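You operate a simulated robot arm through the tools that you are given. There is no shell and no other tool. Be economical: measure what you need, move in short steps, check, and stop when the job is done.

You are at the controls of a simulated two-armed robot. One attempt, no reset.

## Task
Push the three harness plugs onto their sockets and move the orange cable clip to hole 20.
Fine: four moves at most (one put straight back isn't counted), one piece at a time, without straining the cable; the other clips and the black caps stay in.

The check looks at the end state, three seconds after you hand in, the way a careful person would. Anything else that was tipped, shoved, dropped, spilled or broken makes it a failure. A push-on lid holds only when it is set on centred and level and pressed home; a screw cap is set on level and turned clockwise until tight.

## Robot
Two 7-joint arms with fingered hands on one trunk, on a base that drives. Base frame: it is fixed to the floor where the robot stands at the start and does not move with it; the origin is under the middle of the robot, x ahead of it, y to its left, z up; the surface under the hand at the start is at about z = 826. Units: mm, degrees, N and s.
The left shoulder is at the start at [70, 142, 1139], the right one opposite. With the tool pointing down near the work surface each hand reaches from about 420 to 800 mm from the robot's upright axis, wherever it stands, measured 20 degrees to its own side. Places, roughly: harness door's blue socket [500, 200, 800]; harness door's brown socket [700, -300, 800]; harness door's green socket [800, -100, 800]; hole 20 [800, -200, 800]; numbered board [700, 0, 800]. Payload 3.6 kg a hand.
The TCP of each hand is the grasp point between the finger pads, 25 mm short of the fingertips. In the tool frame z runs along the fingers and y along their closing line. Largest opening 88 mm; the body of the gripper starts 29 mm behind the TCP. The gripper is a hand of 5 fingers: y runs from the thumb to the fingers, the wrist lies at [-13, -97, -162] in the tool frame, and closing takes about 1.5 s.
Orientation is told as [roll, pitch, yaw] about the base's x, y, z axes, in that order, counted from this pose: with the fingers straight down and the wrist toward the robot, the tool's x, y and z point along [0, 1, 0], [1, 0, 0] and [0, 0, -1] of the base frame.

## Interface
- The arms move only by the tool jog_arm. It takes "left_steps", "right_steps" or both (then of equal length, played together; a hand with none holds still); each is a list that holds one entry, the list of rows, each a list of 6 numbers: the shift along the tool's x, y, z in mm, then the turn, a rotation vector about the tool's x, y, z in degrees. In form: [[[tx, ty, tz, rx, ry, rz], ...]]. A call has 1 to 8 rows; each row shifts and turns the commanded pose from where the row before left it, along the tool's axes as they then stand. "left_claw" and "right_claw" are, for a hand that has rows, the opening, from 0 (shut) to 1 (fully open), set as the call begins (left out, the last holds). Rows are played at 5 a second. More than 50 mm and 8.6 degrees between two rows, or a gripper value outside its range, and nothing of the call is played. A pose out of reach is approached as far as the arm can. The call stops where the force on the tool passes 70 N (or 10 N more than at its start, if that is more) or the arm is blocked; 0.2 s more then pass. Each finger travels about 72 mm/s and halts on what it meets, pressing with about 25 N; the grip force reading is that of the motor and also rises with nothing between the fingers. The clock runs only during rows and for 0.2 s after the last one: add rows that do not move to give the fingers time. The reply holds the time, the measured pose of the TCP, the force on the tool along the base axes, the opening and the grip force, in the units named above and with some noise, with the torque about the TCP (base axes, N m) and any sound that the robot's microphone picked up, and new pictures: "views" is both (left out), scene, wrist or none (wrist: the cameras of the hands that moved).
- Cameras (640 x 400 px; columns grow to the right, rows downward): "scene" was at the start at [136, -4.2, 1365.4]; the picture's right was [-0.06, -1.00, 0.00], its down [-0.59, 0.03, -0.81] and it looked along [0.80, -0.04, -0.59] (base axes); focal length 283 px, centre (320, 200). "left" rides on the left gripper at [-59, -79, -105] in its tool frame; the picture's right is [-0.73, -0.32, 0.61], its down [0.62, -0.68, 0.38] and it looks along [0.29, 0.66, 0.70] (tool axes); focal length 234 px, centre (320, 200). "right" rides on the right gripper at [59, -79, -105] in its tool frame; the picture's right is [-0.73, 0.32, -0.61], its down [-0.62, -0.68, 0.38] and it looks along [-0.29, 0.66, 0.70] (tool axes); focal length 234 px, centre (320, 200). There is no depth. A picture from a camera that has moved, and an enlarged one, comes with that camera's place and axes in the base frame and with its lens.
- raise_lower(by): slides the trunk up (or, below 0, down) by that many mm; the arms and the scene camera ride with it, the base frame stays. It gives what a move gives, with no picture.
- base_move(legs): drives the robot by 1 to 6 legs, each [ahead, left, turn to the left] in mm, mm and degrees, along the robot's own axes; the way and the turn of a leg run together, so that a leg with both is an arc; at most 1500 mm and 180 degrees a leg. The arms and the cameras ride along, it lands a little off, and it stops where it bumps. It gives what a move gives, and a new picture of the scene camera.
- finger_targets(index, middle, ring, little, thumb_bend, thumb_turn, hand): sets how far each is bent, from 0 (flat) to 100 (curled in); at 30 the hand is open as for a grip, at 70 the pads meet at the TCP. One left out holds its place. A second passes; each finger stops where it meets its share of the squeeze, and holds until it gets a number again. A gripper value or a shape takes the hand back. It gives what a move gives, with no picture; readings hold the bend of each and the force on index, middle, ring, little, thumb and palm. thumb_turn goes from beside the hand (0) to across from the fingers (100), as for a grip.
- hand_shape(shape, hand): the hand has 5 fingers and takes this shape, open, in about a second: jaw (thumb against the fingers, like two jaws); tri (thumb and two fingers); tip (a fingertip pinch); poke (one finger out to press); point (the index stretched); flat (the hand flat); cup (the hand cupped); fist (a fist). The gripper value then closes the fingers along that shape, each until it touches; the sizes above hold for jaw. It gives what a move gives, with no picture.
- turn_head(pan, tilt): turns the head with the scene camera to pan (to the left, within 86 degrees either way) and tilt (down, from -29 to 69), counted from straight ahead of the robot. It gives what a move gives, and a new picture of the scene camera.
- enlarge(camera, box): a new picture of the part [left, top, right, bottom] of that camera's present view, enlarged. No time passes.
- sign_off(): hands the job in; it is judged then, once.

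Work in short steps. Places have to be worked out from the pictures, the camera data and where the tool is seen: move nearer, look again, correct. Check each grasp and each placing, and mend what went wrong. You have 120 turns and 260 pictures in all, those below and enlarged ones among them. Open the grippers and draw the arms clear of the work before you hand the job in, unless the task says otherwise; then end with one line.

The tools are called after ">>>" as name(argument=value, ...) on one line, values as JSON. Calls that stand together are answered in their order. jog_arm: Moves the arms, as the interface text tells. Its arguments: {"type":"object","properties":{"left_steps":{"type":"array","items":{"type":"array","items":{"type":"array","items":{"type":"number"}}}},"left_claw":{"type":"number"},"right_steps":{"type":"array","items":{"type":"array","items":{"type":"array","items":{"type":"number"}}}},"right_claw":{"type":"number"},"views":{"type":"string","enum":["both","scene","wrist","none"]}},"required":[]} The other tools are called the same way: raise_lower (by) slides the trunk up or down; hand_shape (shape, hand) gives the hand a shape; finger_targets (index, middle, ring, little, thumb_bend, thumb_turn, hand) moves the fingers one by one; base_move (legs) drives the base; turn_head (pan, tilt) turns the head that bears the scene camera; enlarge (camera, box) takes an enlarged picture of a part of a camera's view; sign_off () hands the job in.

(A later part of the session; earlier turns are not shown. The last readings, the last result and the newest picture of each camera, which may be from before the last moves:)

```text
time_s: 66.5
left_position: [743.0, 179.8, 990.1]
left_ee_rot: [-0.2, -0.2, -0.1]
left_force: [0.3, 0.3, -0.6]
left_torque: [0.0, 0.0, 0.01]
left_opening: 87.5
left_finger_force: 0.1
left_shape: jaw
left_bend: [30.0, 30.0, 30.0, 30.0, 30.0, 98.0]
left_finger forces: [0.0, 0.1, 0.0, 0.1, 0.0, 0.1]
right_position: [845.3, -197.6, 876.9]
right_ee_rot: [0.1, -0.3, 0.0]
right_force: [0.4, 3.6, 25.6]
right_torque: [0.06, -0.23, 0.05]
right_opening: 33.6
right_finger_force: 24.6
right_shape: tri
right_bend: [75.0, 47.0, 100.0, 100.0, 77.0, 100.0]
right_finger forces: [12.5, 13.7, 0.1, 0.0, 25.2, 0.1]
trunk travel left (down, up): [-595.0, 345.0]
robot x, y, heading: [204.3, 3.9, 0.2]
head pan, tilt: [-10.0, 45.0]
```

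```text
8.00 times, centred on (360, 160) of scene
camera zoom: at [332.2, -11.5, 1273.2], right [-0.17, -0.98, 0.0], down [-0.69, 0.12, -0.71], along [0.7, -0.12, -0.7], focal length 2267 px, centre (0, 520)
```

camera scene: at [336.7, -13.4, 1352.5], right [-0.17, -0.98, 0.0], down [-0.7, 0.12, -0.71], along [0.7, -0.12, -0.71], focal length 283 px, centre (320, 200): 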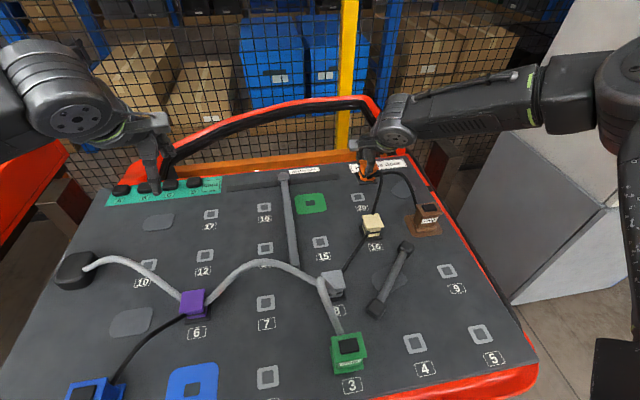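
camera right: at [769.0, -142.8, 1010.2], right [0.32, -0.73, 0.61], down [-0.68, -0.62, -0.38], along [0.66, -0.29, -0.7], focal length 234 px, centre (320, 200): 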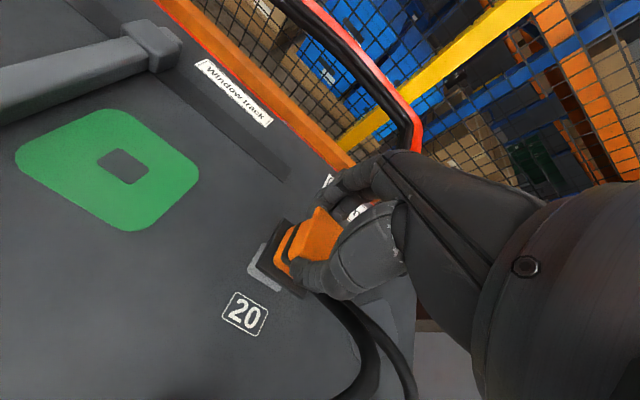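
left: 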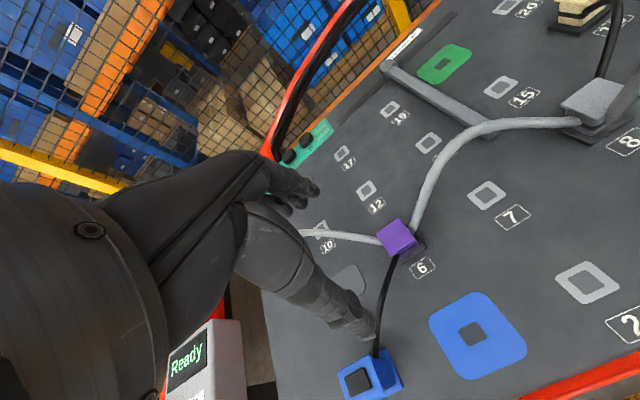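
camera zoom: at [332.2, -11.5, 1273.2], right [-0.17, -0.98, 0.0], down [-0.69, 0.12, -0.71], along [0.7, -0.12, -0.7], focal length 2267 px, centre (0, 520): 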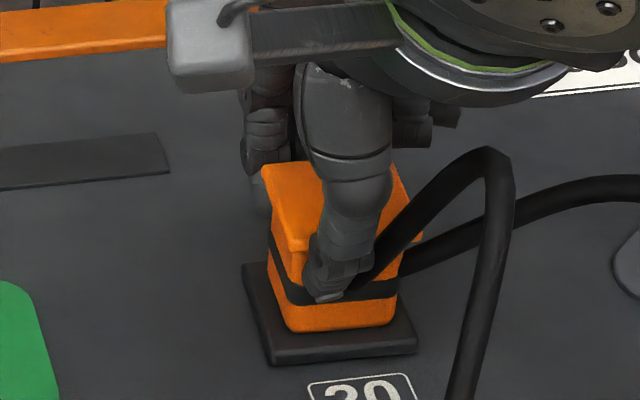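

Plate flush and square to the hole. One more push to ~40 N, then release and lift.

>>> jog_arm(right_steps=[[[0, 0, 3, 0, 0, 0], [0, 0, 2, 0, 0, 0]]], views="none")

>>> jog_arm(right_steps=[[[0, 0, -9, 0, 0, 0], [0, 0, 0, 0, 0, 0], [0, 0, 0, 0, 0, 0], [0, 0, 0, 0, 0, 0]]], right_claw=0.65, views="none")

>>> jog_arm(right_steps=[[[0, 0, -20, 0, 0, 0], [0, -5, -40, 0, 0, 0], [0, -10, -20, 0, 0, 0]]], views="wrist")

>>> enlarge(camera="scene", box=[325, 115, 405, 205])

>>> enlarge(camera="right", box=[180, 150, 380, 320])

```text
time_s: 67.1
left_position: [740.4, 180.2, 993.6]
left_ee_rot: [-0.1, -0.4, 0.0]
left_force: [-0.1, 0.3, 0.6]
left_torque: [0.0, 0.0, 0.03]
left_opening: 87.9
left_finger_force: 0.0
left_shape: jaw
left_bend: [30.0, 30.0, 30.0, 30.0, 30.0, 98.0]
left_finger forces: [0.0, 0.0, 0.1, 0.0, 0.0, 0.1]
right_position: [843.1, -198.5, 873.4]
right_ee_rot: [0.0, -0.6, -0.1]
right_force: [4.0, 2.3, 41.2]
right_torque: [0.03, -0.3, 0.06]
right_opening: 35.8
right_finger_force: 24.5
right_shape: tri
right_bend: [75.0, 46.0, 100.0, 100.0, 78.0, 100.0]
right_finger forces: [14.4, 15.7, 0.0, 0.0, 26.8, 0.0]
trunk travel left (down, up): [-595.0, 345.0]
robot x, y, heading: [204.9, 1.5, 0.5]
head pan, tilt: [-10.0, 45.0]
```

```text
time_s: 68.1
left_position: [746.0, 177.6, 989.0]
left_ee_rot: [0.0, 0.1, 0.0]
left_force: [-0.2, -0.5, -0.1]
left_torque: [0.0, 0.02, -0.05]
left_opening: 87.7
left_finger_force: 0.1
left_shape: jaw
left_bend: [30.0, 30.0, 30.0, 30.0, 30.0, 98.0]
left_finger forces: [0.0, 0.0, 0.0, 0.0, 0.0, 0.1]
right_position: [847.1, -200.6, 876.0]
right_ee_rot: [0.0, 0.1, 0.0]
right_force: [0.8, 0.4, -0.2]
right_torque: [-0.01, -0.01, 0.0]
right_opening: 56.6
right_finger_force: 0.2
right_shape: tri
right_bend: [73.0, 39.0, 99.0, 99.0, 62.0, 100.0]
right_finger forces: [0.0, 0.0, 0.0, 0.0, 0.0, 0.1]
trunk travel left (down, up): [-595.0, 345.0]
robot x, y, heading: [207.7, 0.2, -0.1]
head pan, tilt: [-10.0, 45.0]
```

```text
time_s: 68.9
left_position: [746.1, 178.1, 989.8]
left_ee_rot: [0.0, 0.0, 0.1]
left_force: [-0.8, 0.0, 0.2]
left_torque: [0.01, 0.01, -0.01]
left_opening: 87.8
left_finger_force: 0.1
left_shape: jaw
left_bend: [30.0, 30.0, 30.0, 30.0, 30.0, 98.0]
left_finger forces: [0.1, 0.0, 0.0, 0.0, 0.1, 0.0]
right_position: [831.8, -199.5, 956.5]
right_ee_rot: [0.0, 0.0, -0.1]
right_force: [-0.3, -0.2, -0.1]
right_torque: [0.0, 0.04, 0.05]
right_opening: 56.9
right_finger_force: 0.0
right_shape: tri
right_bend: [73.0, 39.0, 99.0, 99.0, 62.0, 100.0]
right_finger forces: [0.0, 0.0, 0.2, 0.1, 0.0, 0.1]
trunk travel left (down, up): [-595.0, 345.0]
robot x, y, heading: [206.0, -0.7, 0.1]
head pan, tilt: [-10.0, 45.0]
camera right: at [752.5, -140.1, 1061.3], right [0.32, -0.73, 0.61], down [-0.68, -0.62, -0.38], along [0.66, -0.29, -0.7], focal length 234 px, centre (320, 200)
```

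right: 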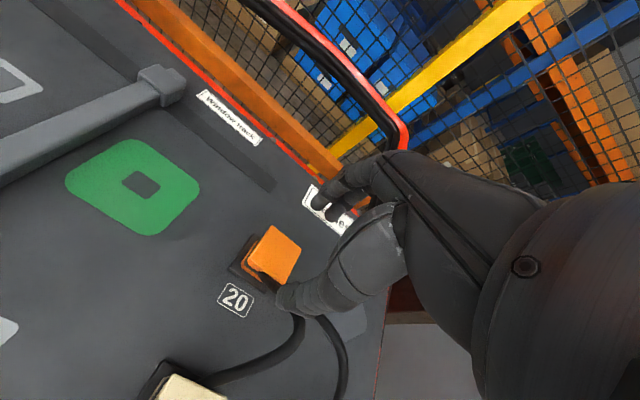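

```text
4.44 times, centred on (365, 160) of scene
camera zoom: at [335.9, -13.4, 1272.6], right [-0.17, -0.98, 0.0], down [-0.7, 0.12, -0.71], along [0.7, -0.12, -0.71], focal length 1259 px, centre (120, 378)
```

zoom: 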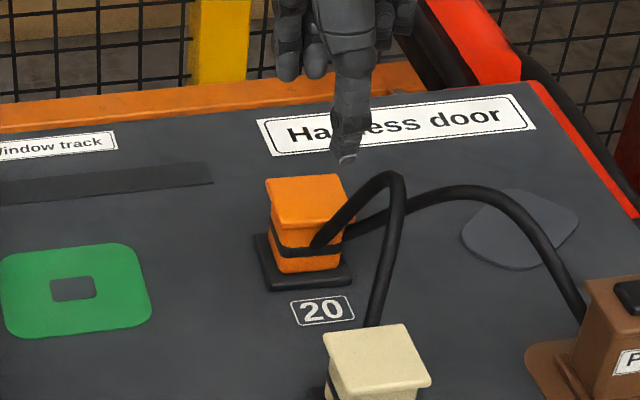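

```text
2.35 times, centred on (280, 235) of right
camera zoom: at [752.5, -140.1, 1061.3], right [0.32, -0.73, 0.61], down [-0.68, -0.62, -0.38], along [0.66, -0.29, -0.7], focal length 551 px, centre (414, 118)
```

zoom: 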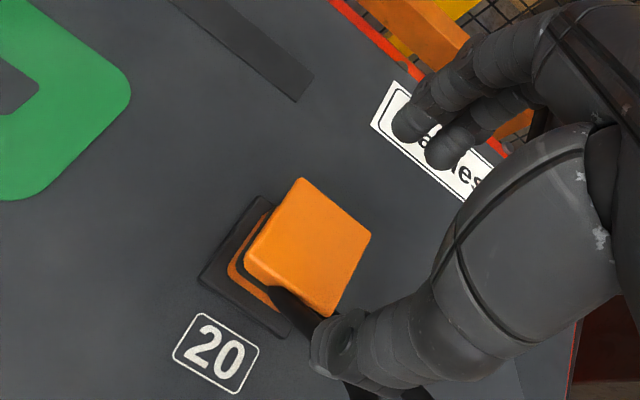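

Orange is seated in hole 20 just as it sat in 9. While near, I measure the green socket.

>>> enlarge(camera="right", box=[50, 120, 220, 250])

>>> enlarge(camera="scene", box=[270, 120, 350, 200])

```text
3.08 times, centred on (135, 185) of right
camera zoom: at [752.5, -140.1, 1061.3], right [0.32, -0.73, 0.61], down [-0.68, -0.62, -0.38], along [0.66, -0.29, -0.7], focal length 720 px, centre (889, 246)
```

zoom: 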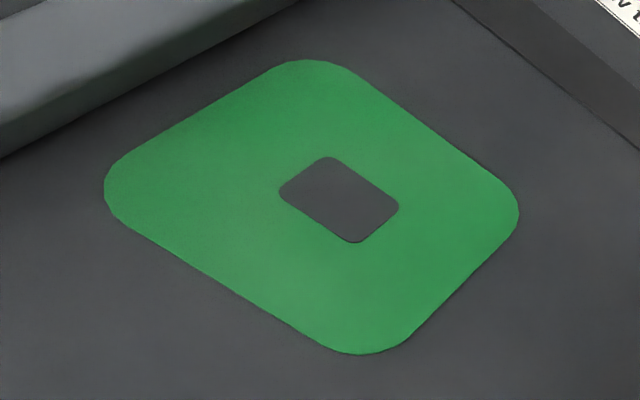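

```text
5.00 times, centred on (310, 160) of scene
camera zoom: at [335.9, -13.4, 1272.6], right [-0.17, -0.98, 0.0], down [-0.7, 0.12, -0.71], along [0.7, -0.12, -0.71], focal length 1417 px, centre (370, 400)
```

zoom: 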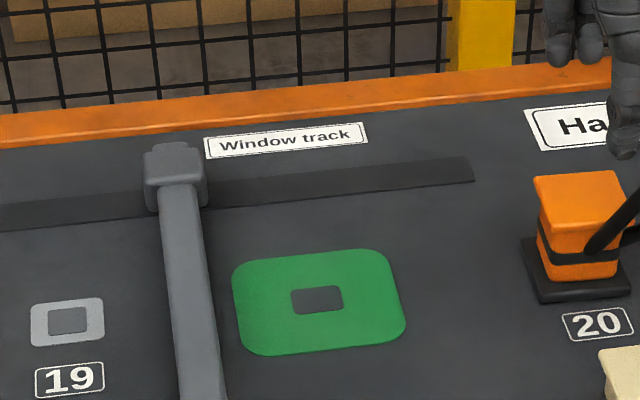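

Both cameras put the green socket at (847,−77), with the window bar's edge at y≈−30. I raise the hand and trunk, then drive back for the green plug.

>>> jog_arm(right_steps=[[[0, -20, -40, 0, 0, 0], [0, -30, -30, 0, 0, 0]]], right_claw=1.0, views="none")

>>> raise_lower(by=80)

>>> base_move(legs=[[-160, 0, 0]])

```text
time_s: 69.5
left_position: [745.3, 178.9, 991.4]
left_ee_rot: [0.0, -0.1, 0.1]
left_force: [0.6, 0.2, 0.2]
left_torque: [0.0, -0.02, 0.0]
left_opening: 87.8
left_finger_force: 0.0
left_shape: jaw
left_bend: [30.0, 30.0, 30.0, 30.0, 30.0, 98.0]
left_finger forces: [0.0, 0.1, 0.0, 0.0, 0.0, 0.0]
right_position: [780.9, -199.9, 1027.6]
right_ee_rot: [0.0, 0.0, 0.0]
right_force: [0.0, -0.5, 0.5]
right_torque: [-0.02, 0.01, 0.02]
right_opening: 87.6
right_finger_force: 0.1
right_shape: tri
right_bend: [30.0, 30.0, 99.0, 99.0, 30.0, 98.0]
right_finger forces: [0.1, 0.0, 0.0, 0.0, 0.1, 0.0]
trunk travel left (down, up): [-595.0, 345.0]
robot x, y, heading: [211.3, 0.8, 0.1]
head pan, tilt: [-10.0, 45.0]
```

```text
time_s: 70.7
left_position: [746.4, 178.2, 1069.8]
left_ee_rot: [0.0, 0.0, 0.0]
left_force: [0.5, 0.0, 0.1]
left_torque: [-0.02, -0.04, 0.02]
left_opening: 87.8
left_finger_force: 0.0
left_shape: jaw
left_bend: [30.0, 30.0, 30.0, 30.0, 30.0, 98.0]
left_finger forces: [0.0, 0.0, 0.0, 0.0, 0.0, 0.0]
right_position: [782.5, -199.3, 1105.7]
right_ee_rot: [0.0, 0.0, -0.1]
right_force: [0.1, -1.0, 0.4]
right_torque: [0.03, -0.02, -0.01]
right_opening: 87.6
right_finger_force: 0.1
right_shape: tri
right_bend: [30.0, 30.0, 99.0, 99.0, 30.0, 98.0]
right_finger forces: [0.1, 0.0, 0.0, 0.0, 0.0, 0.0]
trunk travel left (down, up): [-675.0, 265.0]
robot x, y, heading: [204.8, -1.9, 0.0]
head pan, tilt: [-10.0, 45.0]
```

```text
time_s: 72.1
left_position: [588.1, 177.8, 1069.0]
left_ee_rot: [0.1, 0.0, 0.0]
left_force: [0.3, 0.1, 0.0]
left_torque: [0.0, -0.03, -0.01]
left_opening: 87.5
left_finger_force: 0.1
left_shape: jaw
left_bend: [30.0, 30.0, 30.0, 30.0, 30.0, 98.0]
left_finger forces: [0.0, 0.0, 0.0, 0.0, 0.0, 0.1]
right_position: [624.6, -200.7, 1104.4]
right_ee_rot: [0.0, 0.0, -0.2]
right_force: [-0.1, 0.4, 0.2]
right_torque: [-0.01, -0.01, 0.0]
right_opening: 87.5
right_finger_force: 0.0
right_shape: tri
right_bend: [30.0, 30.0, 99.0, 99.0, 30.0, 98.0]
right_finger forces: [0.0, 0.0, 0.0, 0.0, 0.1, 0.0]
trunk travel left (down, up): [-675.0, 265.0]
robot x, y, heading: [47.7, 1.4, 0.1]
head pan, tilt: [-10.0, 45.0]
camera scene: at [179.1, -13.4, 1352.4], right [-0.17, -0.98, 0.0], down [-0.7, 0.12, -0.71], along [0.7, -0.12, -0.71], focal length 283 px, centre (320, 200)
```

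scene: 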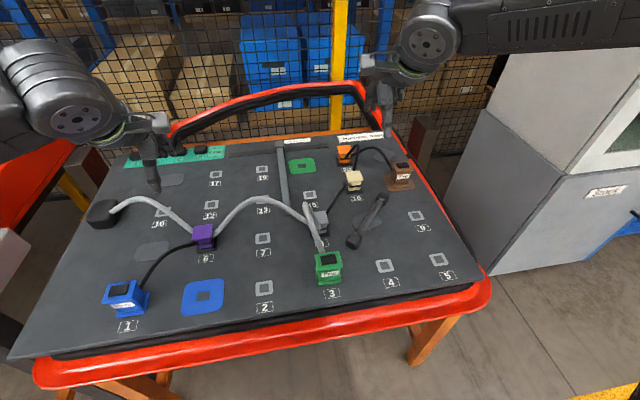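

I bring the right hand to a viewing spot near green and inspect it and its thick cable.

>>> jog_arm(right_steps=[[[5, -35, 25, 0, 0, 0], [5, -35, 25, 0, 0, 0], [5, -35, 25, 0, 0, 0], [5, -20, 25, 0, 0, 0]]], views="wrist")

>>> enlarge(camera="right", box=[40, 120, 280, 320])

>>> enlarge(camera="scene", box=[280, 190, 380, 300])

```text
time_s: 73.1
left_position: [589.2, 178.5, 1069.3]
left_ee_rot: [-0.1, 0.0, 0.0]
left_force: [-0.4, 0.2, 0.1]
left_torque: [0.02, 0.04, -0.04]
left_opening: 87.7
left_finger_force: 0.1
left_shape: jaw
left_bend: [30.0, 30.0, 30.0, 30.0, 30.0, 98.0]
left_finger forces: [0.0, 0.0, 0.0, 0.0, 0.1, 0.1]
right_position: [497.2, -178.8, 1006.7]
right_ee_rot: [0.1, 0.0, -0.1]
right_force: [-0.5, -0.1, 0.6]
right_torque: [0.0, 0.0, -0.01]
right_opening: 87.8
right_finger_force: 0.0
right_shape: tri
right_bend: [30.0, 30.0, 99.0, 99.0, 30.0, 98.0]
right_finger forces: [0.0, 0.0, 0.0, 0.0, 0.1, 0.0]
trunk travel left (down, up): [-675.0, 265.0]
robot x, y, heading: [52.9, 0.2, 0.0]
head pan, tilt: [-10.0, 45.0]
camera right: at [418.6, -119.9, 1110.5], right [0.32, -0.73, 0.61], down [-0.68, -0.62, -0.38], along [0.66, -0.29, -0.7], focal length 234 px, centre (320, 200)
```

right: 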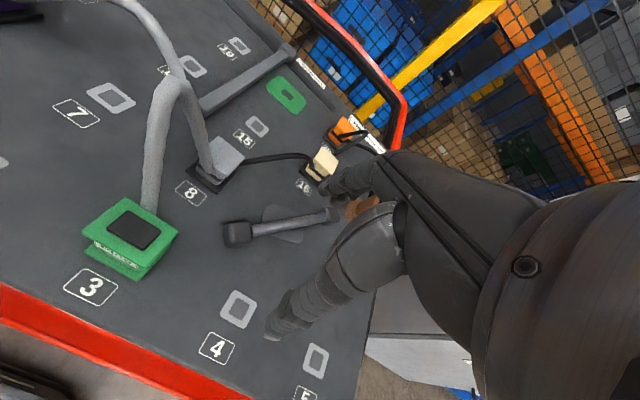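

```text
2.00 times, centred on (160, 220) of right
camera zoom: at [418.6, -119.9, 1110.5], right [0.32, -0.73, 0.61], down [-0.68, -0.62, -0.38], along [0.66, -0.29, -0.7], focal length 468 px, centre (640, 160)
```

zoom: 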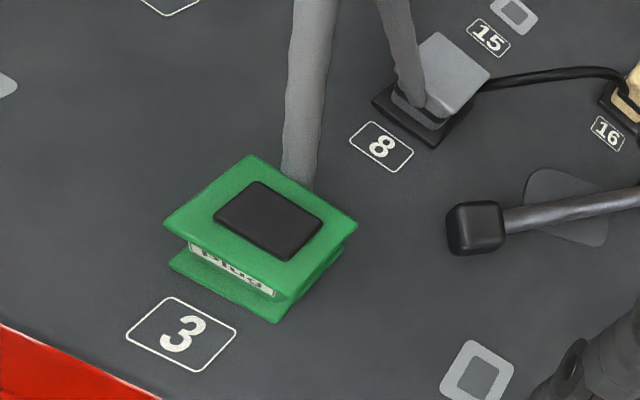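

```text
3.64 times, centred on (330, 245) of scene
camera zoom: at [178.7, -13.5, 1352.5], right [-0.17, -0.98, 0.0], down [-0.7, 0.12, -0.71], along [0.7, -0.12, -0.71], focal length 1030 px, centre (284, 36)
```

zoom: 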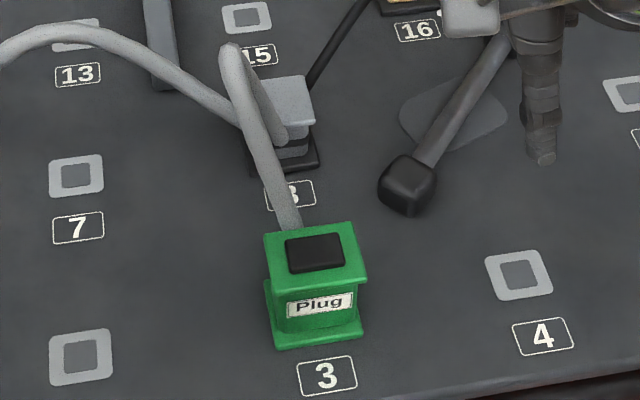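

Green's thick cable rises steeply right off its far face (peak ≈(538,−49,982)), so fingers on the far side would foul it. I test whether the right hand can turn to yaw −90 (closing along y, wrist to the left).

>>> jog_arm(right_steps=[[[0, 0, -30, 0, 0, 8], [0, 0, -20, 0, 0, 8], [0, 0, 0, 0, 0, 8], [0, 0, 0, 0, 0, 8], [0, 0, 0, 0, 0, 8], [0, 0, 0, 0, 0, 8], [0, 0, 0, 0, 0, 8], [0, 0, 0, 0, 0, 8]]], views="scene")

```text
time_s: 74.9
left_position: [586.9, 177.9, 1068.7]
left_ee_rot: [0.0, 0.0, 0.0]
left_force: [-1.0, 0.2, -0.3]
left_torque: [0.04, 0.01, 0.03]
left_opening: 87.4
left_finger_force: 0.1
left_shape: jaw
left_bend: [30.0, 30.0, 30.0, 30.0, 30.0, 98.0]
left_finger forces: [0.0, 0.0, 0.0, 0.0, 0.0, 0.1]
right_position: [486.8, -239.6, 1045.4]
right_ee_rot: [0.3, 0.4, -64.0]
right_force: [-0.2, -0.6, -0.4]
right_torque: [0.0, 0.02, -0.02]
right_opening: 87.8
right_finger_force: 0.1
right_shape: tri
right_bend: [30.0, 30.0, 99.0, 99.0, 30.0, 98.0]
right_finger forces: [0.0, 0.0, 0.1, 0.1, 0.1, 0.0]
right hand out of reach, approached as far as the arm can: row 6, 7, 8
trunk travel left (down, up): [-675.0, 265.0]
robot x, y, heading: [45.7, 4.0, -0.2]
head pan, tilt: [-10.0, 45.0]
camera scene: at [178.0, -13.7, 1352.5], right [-0.17, -0.98, 0.0], down [-0.7, 0.12, -0.71], along [0.7, -0.12, -0.71], focal length 283 px, centre (320, 200)
```

scene: 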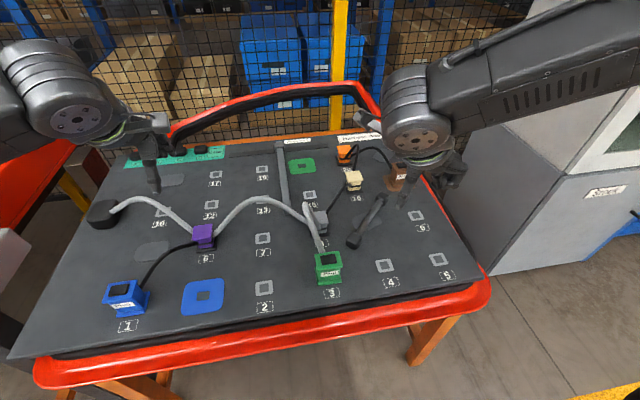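

Yaw −90 is out of the right arm's reach, but for the left hand it is the natural side (wrist to the left), so green is a job for the left hand. First I turn the right hand back.

>>> jog_arm(right_steps=[[[0, 0, -5, 0, 0, -8], [0, 0, -5, 0, 0, -8], [0, 0, -5, 0, 0, -8], [0, 0, -5, 0, 0, -8], [0, 0, -5, 0, 0, -8], [0, 0, -5, 0, 0, -8], [0, 0, -5, 0, 0, -8], [0, 0, -5, 0, 0, -8]]], views="none")

>>> jog_arm(right_steps=[[[-45, -10, 0, 0, 0, 0], [-45, -10, 0, 0, 0, 0], [-45, 0, 0, 0, 0, 0]]], views="scene")

```text
time_s: 76.7
left_position: [588.0, 178.5, 1069.5]
left_ee_rot: [0.0, 0.0, 0.0]
left_force: [0.1, 0.6, 0.7]
left_torque: [0.0, -0.01, -0.01]
left_opening: 87.7
left_finger_force: 0.2
left_shape: jaw
left_bend: [30.0, 30.0, 30.0, 30.0, 30.0, 98.0]
left_finger forces: [0.0, 0.0, 0.0, 0.0, 0.0, 0.1]
right_position: [485.9, -239.2, 1085.5]
right_ee_rot: [0.0, 0.0, 0.1]
right_force: [-0.2, 0.2, 0.1]
right_torque: [-0.02, -0.02, 0.01]
right_opening: 87.9
right_finger_force: 0.0
right_shape: tri
right_bend: [30.0, 30.0, 99.0, 99.0, 30.0, 98.0]
right_finger forces: [0.0, 0.0, 0.1, 0.0, 0.0, 0.0]
trunk travel left (down, up): [-675.0, 265.0]
robot x, y, heading: [49.4, -1.1, -0.2]
head pan, tilt: [-10.0, 45.0]
```

```text
time_s: 77.5
left_position: [588.3, 177.6, 1069.1]
left_ee_rot: [0.0, 0.0, 0.1]
left_force: [0.7, -0.2, -0.1]
left_torque: [0.0, 0.01, 0.02]
left_opening: 87.6
left_finger_force: 0.2
left_shape: jaw
left_bend: [30.0, 30.0, 30.0, 30.0, 30.0, 98.0]
left_finger forces: [0.1, 0.0, 0.1, 0.1, 0.0, 0.0]
right_position: [467.1, -373.4, 1086.6]
right_ee_rot: [0.1, 0.1, 0.1]
right_force: [-0.4, -0.3, 0.1]
right_torque: [-0.03, 0.01, -0.03]
right_opening: 88.1
right_finger_force: 0.1
right_shape: tri
right_bend: [30.0, 30.0, 99.0, 99.0, 30.0, 98.0]
right_finger forces: [0.1, 0.0, 0.0, 0.0, 0.1, 0.0]
trunk travel left (down, up): [-675.0, 265.0]
robot x, y, heading: [45.6, -2.1, 0.0]
head pan, tilt: [-10.0, 45.0]
camera scene: at [177.6, -13.3, 1352.6], right [-0.17, -0.98, 0.0], down [-0.7, 0.12, -0.71], along [0.7, -0.12, -0.71], focal length 283 px, centre (320, 200)
```

scene: 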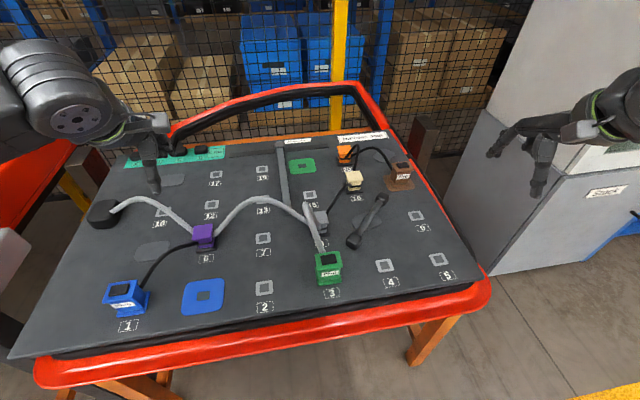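

Right arm is parked clear. I do blue first with the left hand (mirror of the brown grasp): tri shape, move above blue.

>>> hand_shape(hand="left", shape="tri")

>>> jog_arm(left_steps=[[[30, -29, 0, 0, 0, 0], [30, -29, 10, 0, 0, 0], [30, -29, 20, 0, 0, 0], [30, -25, 30, 0, 0, 0], [0, 0, 40, 0, 0, 0]]], views="both")

>>> enlarge(camera="left", box=[200, 130, 500, 380])

>>> enlarge(camera="scene", box=[80, 220, 240, 340])

```text
time_s: 78.4
left_position: [588.1, 177.7, 1069.1]
left_ee_rot: [-0.1, -0.1, 0.0]
left_force: [0.1, 0.0, -0.2]
left_torque: [0.01, 0.0, 0.01]
left_opening: 87.6
left_finger_force: 0.1
left_shape: tri
left_bend: [30.0, 30.0, 99.0, 99.0, 30.0, 98.0]
left_finger forces: [0.0, 0.1, 0.0, 0.1, 0.0, 0.1]
right_position: [466.7, -373.4, 1085.7]
right_ee_rot: [0.0, 0.1, -0.1]
right_force: [0.3, 0.1, -0.1]
right_torque: [0.01, 0.01, 0.0]
right_opening: 87.9
right_finger_force: 0.1
right_shape: tri
right_bend: [30.0, 30.0, 99.0, 99.0, 30.0, 98.0]
right_finger forces: [0.0, 0.0, 0.1, 0.1, 0.0, 0.0]
trunk travel left (down, up): [-675.0, 265.0]
robot x, y, heading: [45.7, 2.5, 0.0]
head pan, tilt: [-10.0, 45.0]
```

```text
time_s: 79.6
left_position: [476.1, 297.6, 966.7]
left_ee_rot: [0.0, 0.0, -0.1]
left_force: [0.7, -1.4, 0.2]
left_torque: [0.03, 0.0, 0.02]
left_opening: 87.7
left_finger_force: 0.0
left_shape: tri
left_bend: [30.0, 30.0, 99.0, 99.0, 30.0, 98.0]
left_finger forces: [0.0, 0.1, 0.0, 0.1, 0.1, 0.0]
right_position: [468.7, -374.1, 1084.8]
right_ee_rot: [-0.1, 0.1, -0.1]
right_force: [0.3, -0.3, 0.9]
right_torque: [0.03, 0.01, -0.03]
right_opening: 87.8
right_finger_force: 0.1
right_shape: tri
right_bend: [30.0, 30.0, 99.0, 99.0, 30.0, 98.0]
right_finger forces: [0.0, 0.1, 0.0, 0.1, 0.0, 0.1]
trunk travel left (down, up): [-675.0, 265.0]
robot x, y, heading: [44.9, -1.2, 0.0]
head pan, tilt: [-10.0, 45.0]
camera scene: at [179.3, -13.8, 1352.5], right [-0.17, -0.98, 0.0], down [-0.7, 0.12, -0.71], along [0.7, -0.12, -0.71], focal length 283 px, centre (320, 200)
camera left: at [396.4, 239.7, 1072.6], right [-0.32, -0.73, -0.61], down [-0.68, 0.63, -0.38], along [0.66, 0.29, -0.7], focal length 234 px, centre (320, 200)
```

scene: 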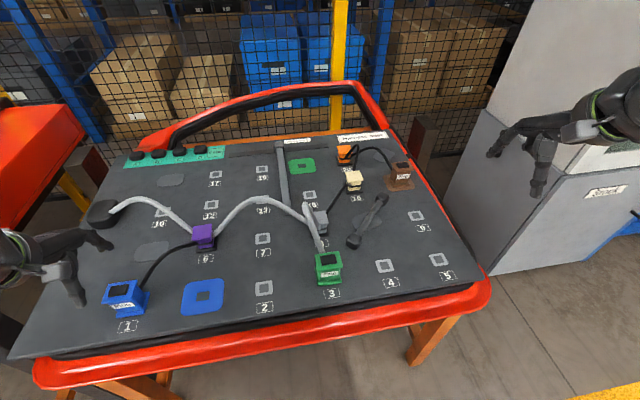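
left: 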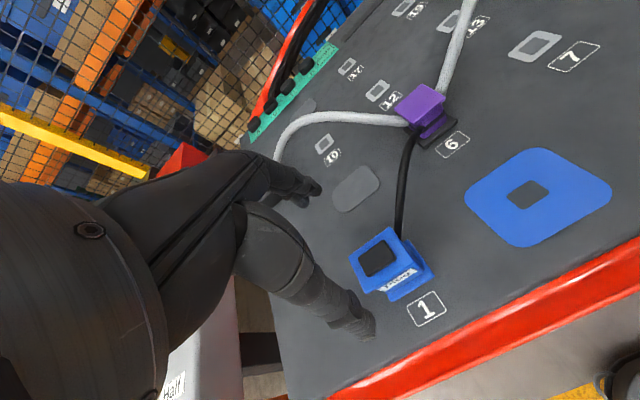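

```text
1.60 times, centred on (350, 255) of left
camera zoom: at [396.4, 239.7, 1072.6], right [-0.32, -0.73, -0.61], down [-0.68, 0.63, -0.38], along [0.66, 0.29, -0.7], focal length 375 px, centre (272, 112)
```

zoom: 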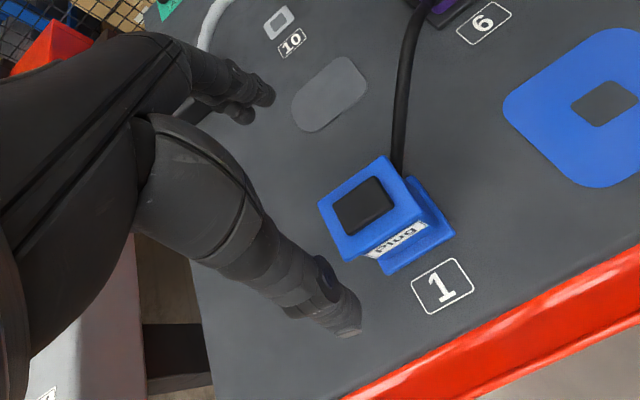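

```text
3.33 times, centred on (160, 280) of scene
camera zoom: at [179.3, -13.8, 1352.5], right [-0.17, -0.98, 0.0], down [-0.7, 0.12, -0.71], along [0.7, -0.12, -0.71], focal length 944 px, centre (853, -67)
```

zoom: 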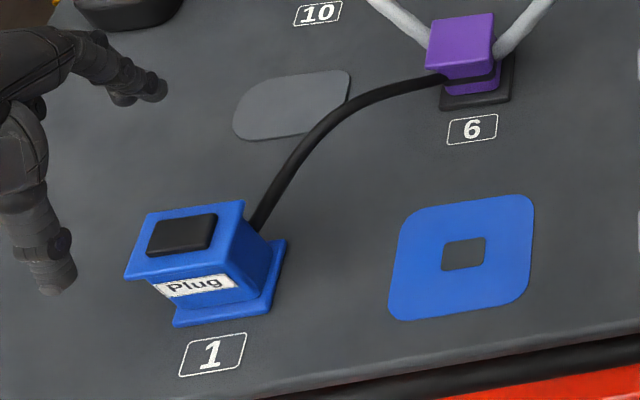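

Blue's top centre is (476,292), socket at (475,166.5). I line up slightly left (y 294) to stay off the cable corner and descend to z≈880.

>>> jog_arm(left_steps=[[[-3, 0, 25, 0, 0, 0], [0, 0, 25, 0, 0, 0], [0, 0, 20, 0, 0, 0], [0, 0, 16, 0, 0, 0]]], left_claw=0.75, views="wrist")

>>> enlarge(camera="left", box=[220, 120, 460, 320])

>>> enlarge(camera="scene", box=[80, 240, 200, 340])

```text
time_s: 80.6
left_position: [476.2, 296.0, 883.1]
left_ee_rot: [-0.1, 0.0, 0.0]
left_force: [0.1, -0.6, 0.8]
left_torque: [0.0, -0.02, 0.0]
left_opening: 66.0
left_finger_force: 0.1
left_shape: tri
left_bend: [27.0, 35.0, 99.0, 99.0, 54.0, 99.0]
left_finger forces: [0.0, 0.0, 0.0, 0.0, 0.0, 0.0]
right_position: [466.0, -372.4, 1086.8]
right_ee_rot: [0.0, 0.1, -0.1]
right_force: [0.0, 0.7, 0.4]
right_torque: [0.02, 0.01, -0.04]
right_opening: 87.8
right_finger_force: 0.1
right_shape: tri
right_bend: [30.0, 30.0, 99.0, 99.0, 30.0, 98.0]
right_finger forces: [0.0, 0.1, 0.0, 0.0, 0.0, 0.0]
trunk travel left (down, up): [-675.0, 265.0]
robot x, y, heading: [50.8, -0.2, -0.3]
head pan, tilt: [-10.0, 45.0]
camera left: at [395.8, 236.9, 987.4], right [-0.32, -0.73, -0.61], down [-0.68, 0.62, -0.38], along [0.66, 0.29, -0.7], focal length 234 px, centre (320, 200)
```

left: 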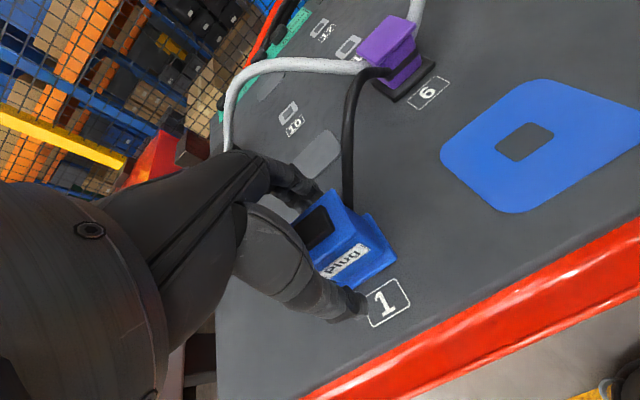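

```text
2.00 times, centred on (340, 220) of left
camera zoom: at [395.8, 236.9, 987.4], right [-0.32, -0.73, -0.61], down [-0.68, 0.62, -0.38], along [0.66, 0.29, -0.7], focal length 468 px, centre (280, 160)
```

zoom: 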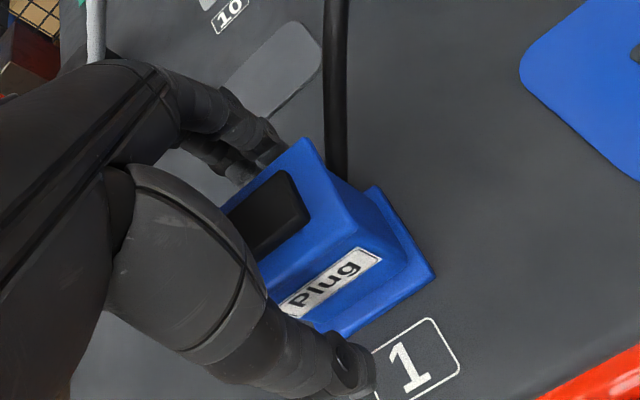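

```text
4.00 times, centred on (140, 290) of scene
camera zoom: at [178.0, -13.3, 1352.6], right [-0.17, -0.98, 0.0], down [-0.7, 0.12, -0.71], along [0.7, -0.12, -0.71], focal length 1133 px, centre (1040, -160)
```

zoom: 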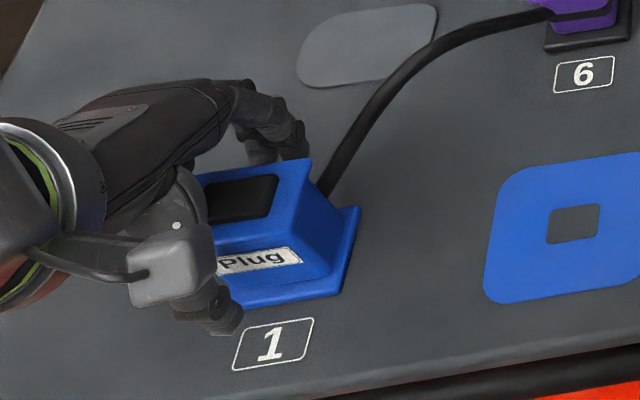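

The fingers clear the cable. I close here.

>>> jog_arm(left_steps=[[[-2, 0, 3, 0, 0, 0], [0, 0, 0, 0, 0, 0], [0, 0, 0, 0, 0, 0], [0, 0, 0, 0, 0, 0], [0, 0, 0, 0, 0, 0], [0, 0, 0, 0, 0, 0], [0, 0, 0, 0, 0, 0], [0, 0, 0, 0, 0, 0]]], left_claw=0.15, views="none")

>>> jog_arm(left_steps=[[[0, 0, -5, 0, 0, 0], [0, 0, -10, 0, 0, 0], [0, 0, -10, 0, 0, 0]]], views="wrist")

>>> enlarge(camera="scene", box=[80, 240, 200, 340])

```text
time_s: 82.4
left_position: [475.3, 292.7, 879.5]
left_ee_rot: [0.0, 0.0, 0.0]
left_force: [5.2, 1.0, 0.6]
left_torque: [0.0, -0.16, -0.02]
left_opening: 27.5
left_finger_force: 24.4
left_shape: tri
left_bend: [74.0, 51.0, 100.0, 100.0, 75.0, 100.0]
left_finger forces: [12.8, 12.4, 0.1, 0.0, 20.9, 0.0]
right_position: [467.9, -372.9, 1085.7]
right_ee_rot: [0.0, 0.0, -0.1]
right_force: [0.4, 0.6, 0.1]
right_torque: [0.04, 0.01, 0.0]
right_opening: 87.9
right_finger_force: 0.0
right_shape: tri
right_bend: [30.0, 30.0, 99.0, 99.0, 30.0, 98.0]
right_finger forces: [0.0, 0.0, 0.0, 0.0, 0.0, 0.0]
trunk travel left (down, up): [-675.0, 265.0]
robot x, y, heading: [50.1, 4.2, -0.1]
head pan, tilt: [-10.0, 45.0]
```

```text
time_s: 83.2
left_position: [476.2, 293.3, 905.8]
left_ee_rot: [0.1, 0.0, -0.1]
left_force: [-0.1, -0.3, -0.8]
left_torque: [-0.02, -0.03, 0.01]
left_opening: 27.2
left_finger_force: 25.4
left_shape: tri
left_bend: [74.0, 51.0, 100.0, 100.0, 75.0, 100.0]
left_finger forces: [12.1, 11.8, 0.1, 0.1, 23.8, 0.0]
right_position: [467.0, -373.1, 1085.7]
right_ee_rot: [-0.1, 0.1, 0.0]
right_force: [0.5, -0.2, 0.2]
right_torque: [0.02, 0.0, 0.0]
right_opening: 87.8
right_finger_force: 0.1
right_shape: tri
right_bend: [30.0, 30.0, 99.0, 99.0, 30.0, 98.0]
right_finger forces: [0.0, 0.0, 0.0, 0.0, 0.0, 0.0]
trunk travel left (down, up): [-675.0, 265.0]
robot x, y, heading: [45.8, -0.6, -0.1]
head pan, tilt: [-10.0, 45.0]
camera left: at [396.0, 234.5, 1009.8], right [-0.32, -0.73, -0.61], down [-0.68, 0.62, -0.38], along [0.66, 0.29, -0.7], focal length 234 px, centre (320, 200)
```

left: 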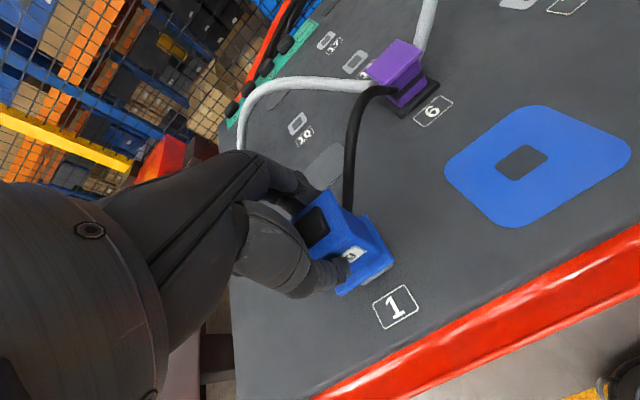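

```text
4.00 times, centred on (140, 290) of scene
camera zoom: at [178.2, -13.2, 1352.5], right [-0.17, -0.98, 0.0], down [-0.7, 0.12, -0.71], along [0.7, -0.12, -0.71], focal length 1133 px, centre (1040, -160)
```

zoom: 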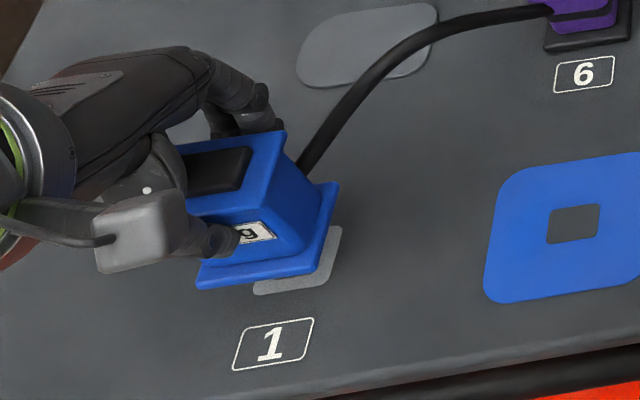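

Blue is up and level. I carry it to over its socket, TCP target (473,166.5).

>>> jog_arm(left_steps=[[[-40, -1, -10, 0, 0, 0], [-40, -1, 0, 0, 0, 0], [-46, -1, 0, 0, 0, 0], [0, 0, 15, 0, 0, 0]]], views="wrist")

>>> enlarge(camera="left", box=[220, 120, 460, 320])

>>> enlarge(camera="scene", box=[140, 230, 260, 330])

```text
time_s: 84.2
left_position: [472.8, 167.8, 902.0]
left_ee_rot: [-0.1, -0.1, 0.0]
left_force: [0.2, 0.0, -0.7]
left_torque: [-0.01, 0.05, 0.04]
left_opening: 27.3
left_finger_force: 24.7
left_shape: tri
left_bend: [74.0, 51.0, 100.0, 100.0, 75.0, 100.0]
left_finger forces: [12.0, 11.9, 0.0, 0.0, 23.7, 0.0]
right_position: [466.7, -372.1, 1087.7]
right_ee_rot: [0.0, 0.0, 0.1]
right_force: [0.4, -0.8, 0.6]
right_torque: [-0.03, -0.03, 0.0]
right_opening: 87.9
right_finger_force: 0.0
right_shape: tri
right_bend: [30.0, 30.0, 99.0, 99.0, 30.0, 98.0]
right_finger forces: [0.0, 0.0, 0.0, 0.0, 0.1, 0.1]
trunk travel left (down, up): [-675.0, 265.0]
robot x, y, heading: [46.8, -0.4, -0.1]
head pan, tilt: [-10.0, 45.0]
camera left: at [392.2, 109.7, 1005.8], right [-0.32, -0.73, -0.61], down [-0.68, 0.62, -0.39], along [0.66, 0.29, -0.7], focal length 234 px, centre (320, 200)
```

left: 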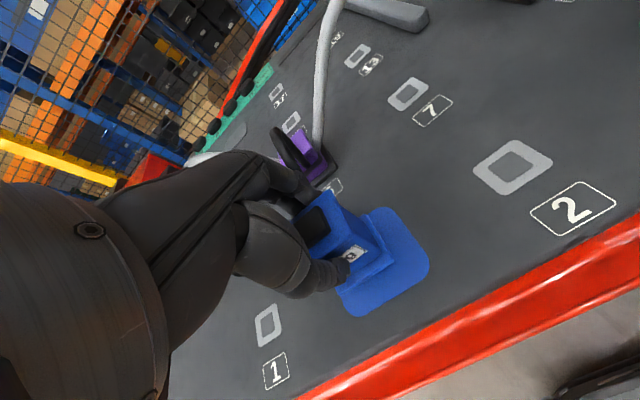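

```text
2.00 times, centred on (340, 220) of left
camera zoom: at [392.2, 109.7, 1005.8], right [-0.32, -0.73, -0.61], down [-0.68, 0.62, -0.39], along [0.66, 0.29, -0.7], focal length 468 px, centre (280, 160)
```

zoom: 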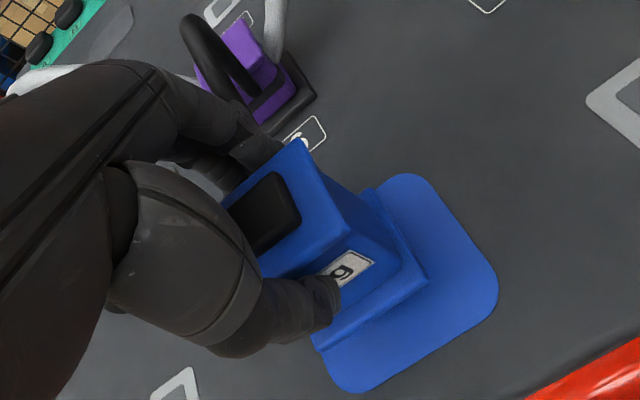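

```text
4.00 times, centred on (200, 280) of scene
camera zoom: at [177.3, -11.7, 1352.7], right [-0.17, -0.98, 0.0], down [-0.7, 0.12, -0.71], along [0.7, -0.12, -0.71], focal length 1133 px, centre (800, -120)
```

zoom: 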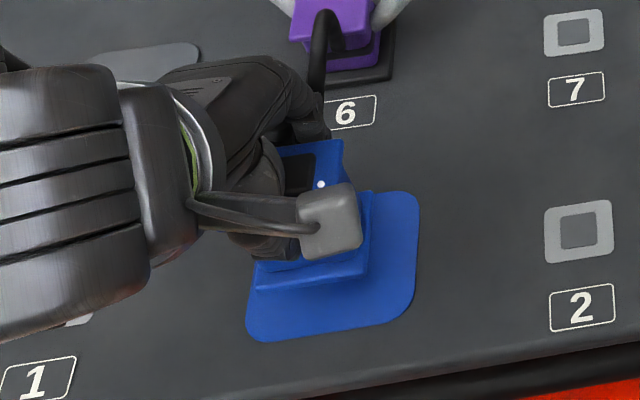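

Close; the plug is ~3 mm too far left. I correct and lower to contact.

>>> jog_arm(left_steps=[[[-2.5, 1, 6, 0, 0, 0], [0, 0, 5, 0, 0, 0], [0, 0, 3, 0, 0, 0], [0, 0, 3, 0, 0, 0]]], views="none")

>>> jog_arm(left_steps=[[[0, 0, 2, 0, 0, 0], [0, 0, 0, 0, 0, 0]]], views="none")

>>> enlarge(camera="scene", box=[160, 250, 240, 320])

>>> enlarge(camera="left", box=[260, 160, 460, 320])

```text
time_s: 85.2
left_position: [473.9, 163.5, 883.9]
left_ee_rot: [-0.1, 0.0, -0.1]
left_force: [-2.0, 0.2, 3.9]
left_torque: [0.02, 0.04, 0.01]
left_opening: 27.2
left_finger_force: 24.5
left_shape: tri
left_bend: [74.0, 51.0, 100.0, 100.0, 75.0, 100.0]
left_finger forces: [12.1, 11.9, 0.0, 0.0, 25.5, 0.1]
right_position: [467.1, -373.0, 1086.6]
right_ee_rot: [0.0, 0.0, 0.0]
right_force: [0.2, 0.5, 0.5]
right_torque: [0.0, 0.0, 0.01]
right_opening: 87.8
right_finger_force: 0.0
right_shape: tri
right_bend: [30.0, 30.0, 99.0, 99.0, 30.0, 98.0]
right_finger forces: [0.1, 0.0, 0.0, 0.0, 0.0, 0.1]
trunk travel left (down, up): [-675.0, 265.0]
robot x, y, heading: [51.2, 0.8, 0.0]
head pan, tilt: [-10.0, 45.0]
```

```text
time_s: 85.8
left_position: [473.3, 164.7, 881.5]
left_ee_rot: [0.0, -0.1, 0.0]
left_force: [-3.6, 2.1, 2.4]
left_torque: [0.02, 0.1, 0.02]
left_opening: 27.4
left_finger_force: 24.8
left_shape: tri
left_bend: [74.0, 51.0, 100.0, 100.0, 75.0, 100.0]
left_finger forces: [11.8, 11.6, 0.1, 0.0, 25.8, 0.1]
right_position: [465.3, -372.5, 1087.1]
right_ee_rot: [0.0, -0.2, 0.0]
right_force: [0.1, -0.1, -0.5]
right_torque: [0.0, -0.01, 0.03]
right_opening: 88.1
right_finger_force: 0.0
right_shape: tri
right_bend: [30.0, 30.0, 99.0, 99.0, 30.0, 98.0]
right_finger forces: [0.0, 0.0, 0.0, 0.0, 0.1, 0.0]
trunk travel left (down, up): [-675.0, 265.0]
robot x, y, heading: [50.7, -0.9, 0.0]
head pan, tilt: [-10.0, 45.0]
```

```text
5.71 times, centred on (200, 285) of scene
camera zoom: at [176.7, -13.3, 1352.7], right [-0.17, -0.98, 0.0], down [-0.7, 0.12, -0.71], along [0.7, -0.12, -0.71], focal length 1619 px, centre (1006, -286)
```

zoom: 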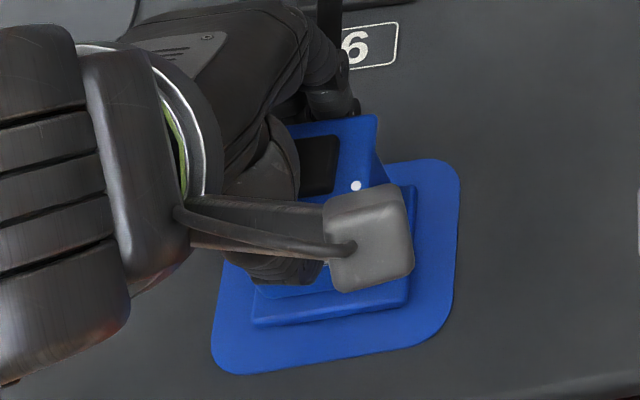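

```text
2.50 times, centred on (360, 240) of left
camera zoom: at [393.2, 106.5, 985.8], right [-0.32, -0.73, -0.61], down [-0.68, 0.62, -0.38], along [0.66, 0.29, -0.7], focal length 585 px, centre (220, 100)
```

zoom: 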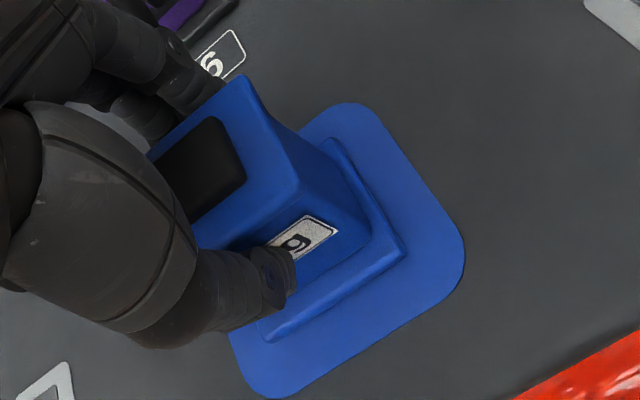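

Contact is soft with sideways reactions – the peg is entering. I ease 1 mm that way and press.

>>> jog_arm(left_steps=[[[1, -1, 1, 0, 0, 0], [0, 0, 2, 0, 0, 0], [0, 0, 2, 0, 0, 0], [0, 0, 2, 0, 0, 0]]], views="none")

>>> jog_arm(left_steps=[[[0, 0, 2, 0, 0, 0], [0, 0, 2, 0, 0, 0]]], views="none")

>>> enlarge(camera="left", box=[260, 160, 460, 320])

```text
time_s: 86.8
left_position: [472.5, 165.1, 877.2]
left_ee_rot: [0.0, -0.5, 0.0]
left_force: [3.2, 1.9, 31.7]
left_torque: [0.04, -0.2, 0.08]
left_opening: 29.9
left_finger_force: 24.4
left_shape: tri
left_bend: [74.0, 50.0, 100.0, 100.0, 75.0, 100.0]
left_finger forces: [15.3, 15.4, 0.1, 0.0, 27.1, 0.0]
right_position: [463.3, -374.1, 1087.7]
right_ee_rot: [0.1, -0.2, -0.2]
right_force: [0.0, -0.9, -0.6]
right_torque: [-0.04, 0.01, -0.01]
right_opening: 87.8
right_finger_force: 0.1
right_shape: tri
right_bend: [30.0, 30.0, 99.0, 99.0, 30.0, 98.0]
right_finger forces: [0.1, 0.1, 0.0, 0.1, 0.0, 0.1]
trunk travel left (down, up): [-675.0, 265.0]
robot x, y, heading: [48.9, 2.3, -0.1]
head pan, tilt: [-10.0, 45.0]
```

```text
time_s: 87.4
left_position: [470.8, 165.2, 874.5]
left_ee_rot: [-0.1, -0.7, 0.0]
left_force: [4.8, 4.0, 55.4]
left_torque: [0.33, -0.67, 0.14]
left_opening: 32.6
left_finger_force: 24.7
left_shape: tri
left_bend: [74.0, 48.0, 100.0, 100.0, 78.0, 100.0]
left_finger forces: [16.7, 18.1, 13.2, 0.0, 27.1, 0.0]
right_position: [462.4, -375.2, 1089.5]
right_ee_rot: [0.2, -0.3, 0.0]
right_force: [-0.5, 0.4, -0.4]
right_torque: [0.0, -0.04, 0.01]
right_opening: 87.9
right_finger_force: 0.0
right_shape: tri
right_bend: [30.0, 30.0, 99.0, 99.0, 30.0, 98.0]
right_finger forces: [0.0, 0.0, 0.1, 0.0, 0.0, 0.0]
trunk travel left (down, up): [-675.0, 265.0]
robot x, y, heading: [45.5, 2.4, -0.3]
head pan, tilt: [-10.0, 45.0]
```

```text
2.50 times, centred on (360, 240) of left
camera zoom: at [389.5, 106.4, 978.1], right [-0.32, -0.73, -0.61], down [-0.68, 0.62, -0.39], along [0.66, 0.29, -0.69], focal length 585 px, centre (220, 100)
```

zoom: 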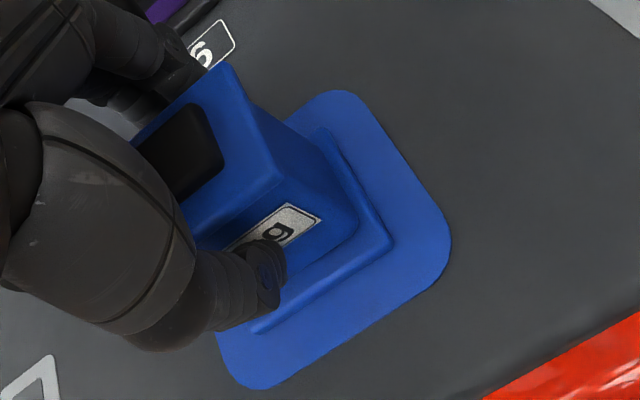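

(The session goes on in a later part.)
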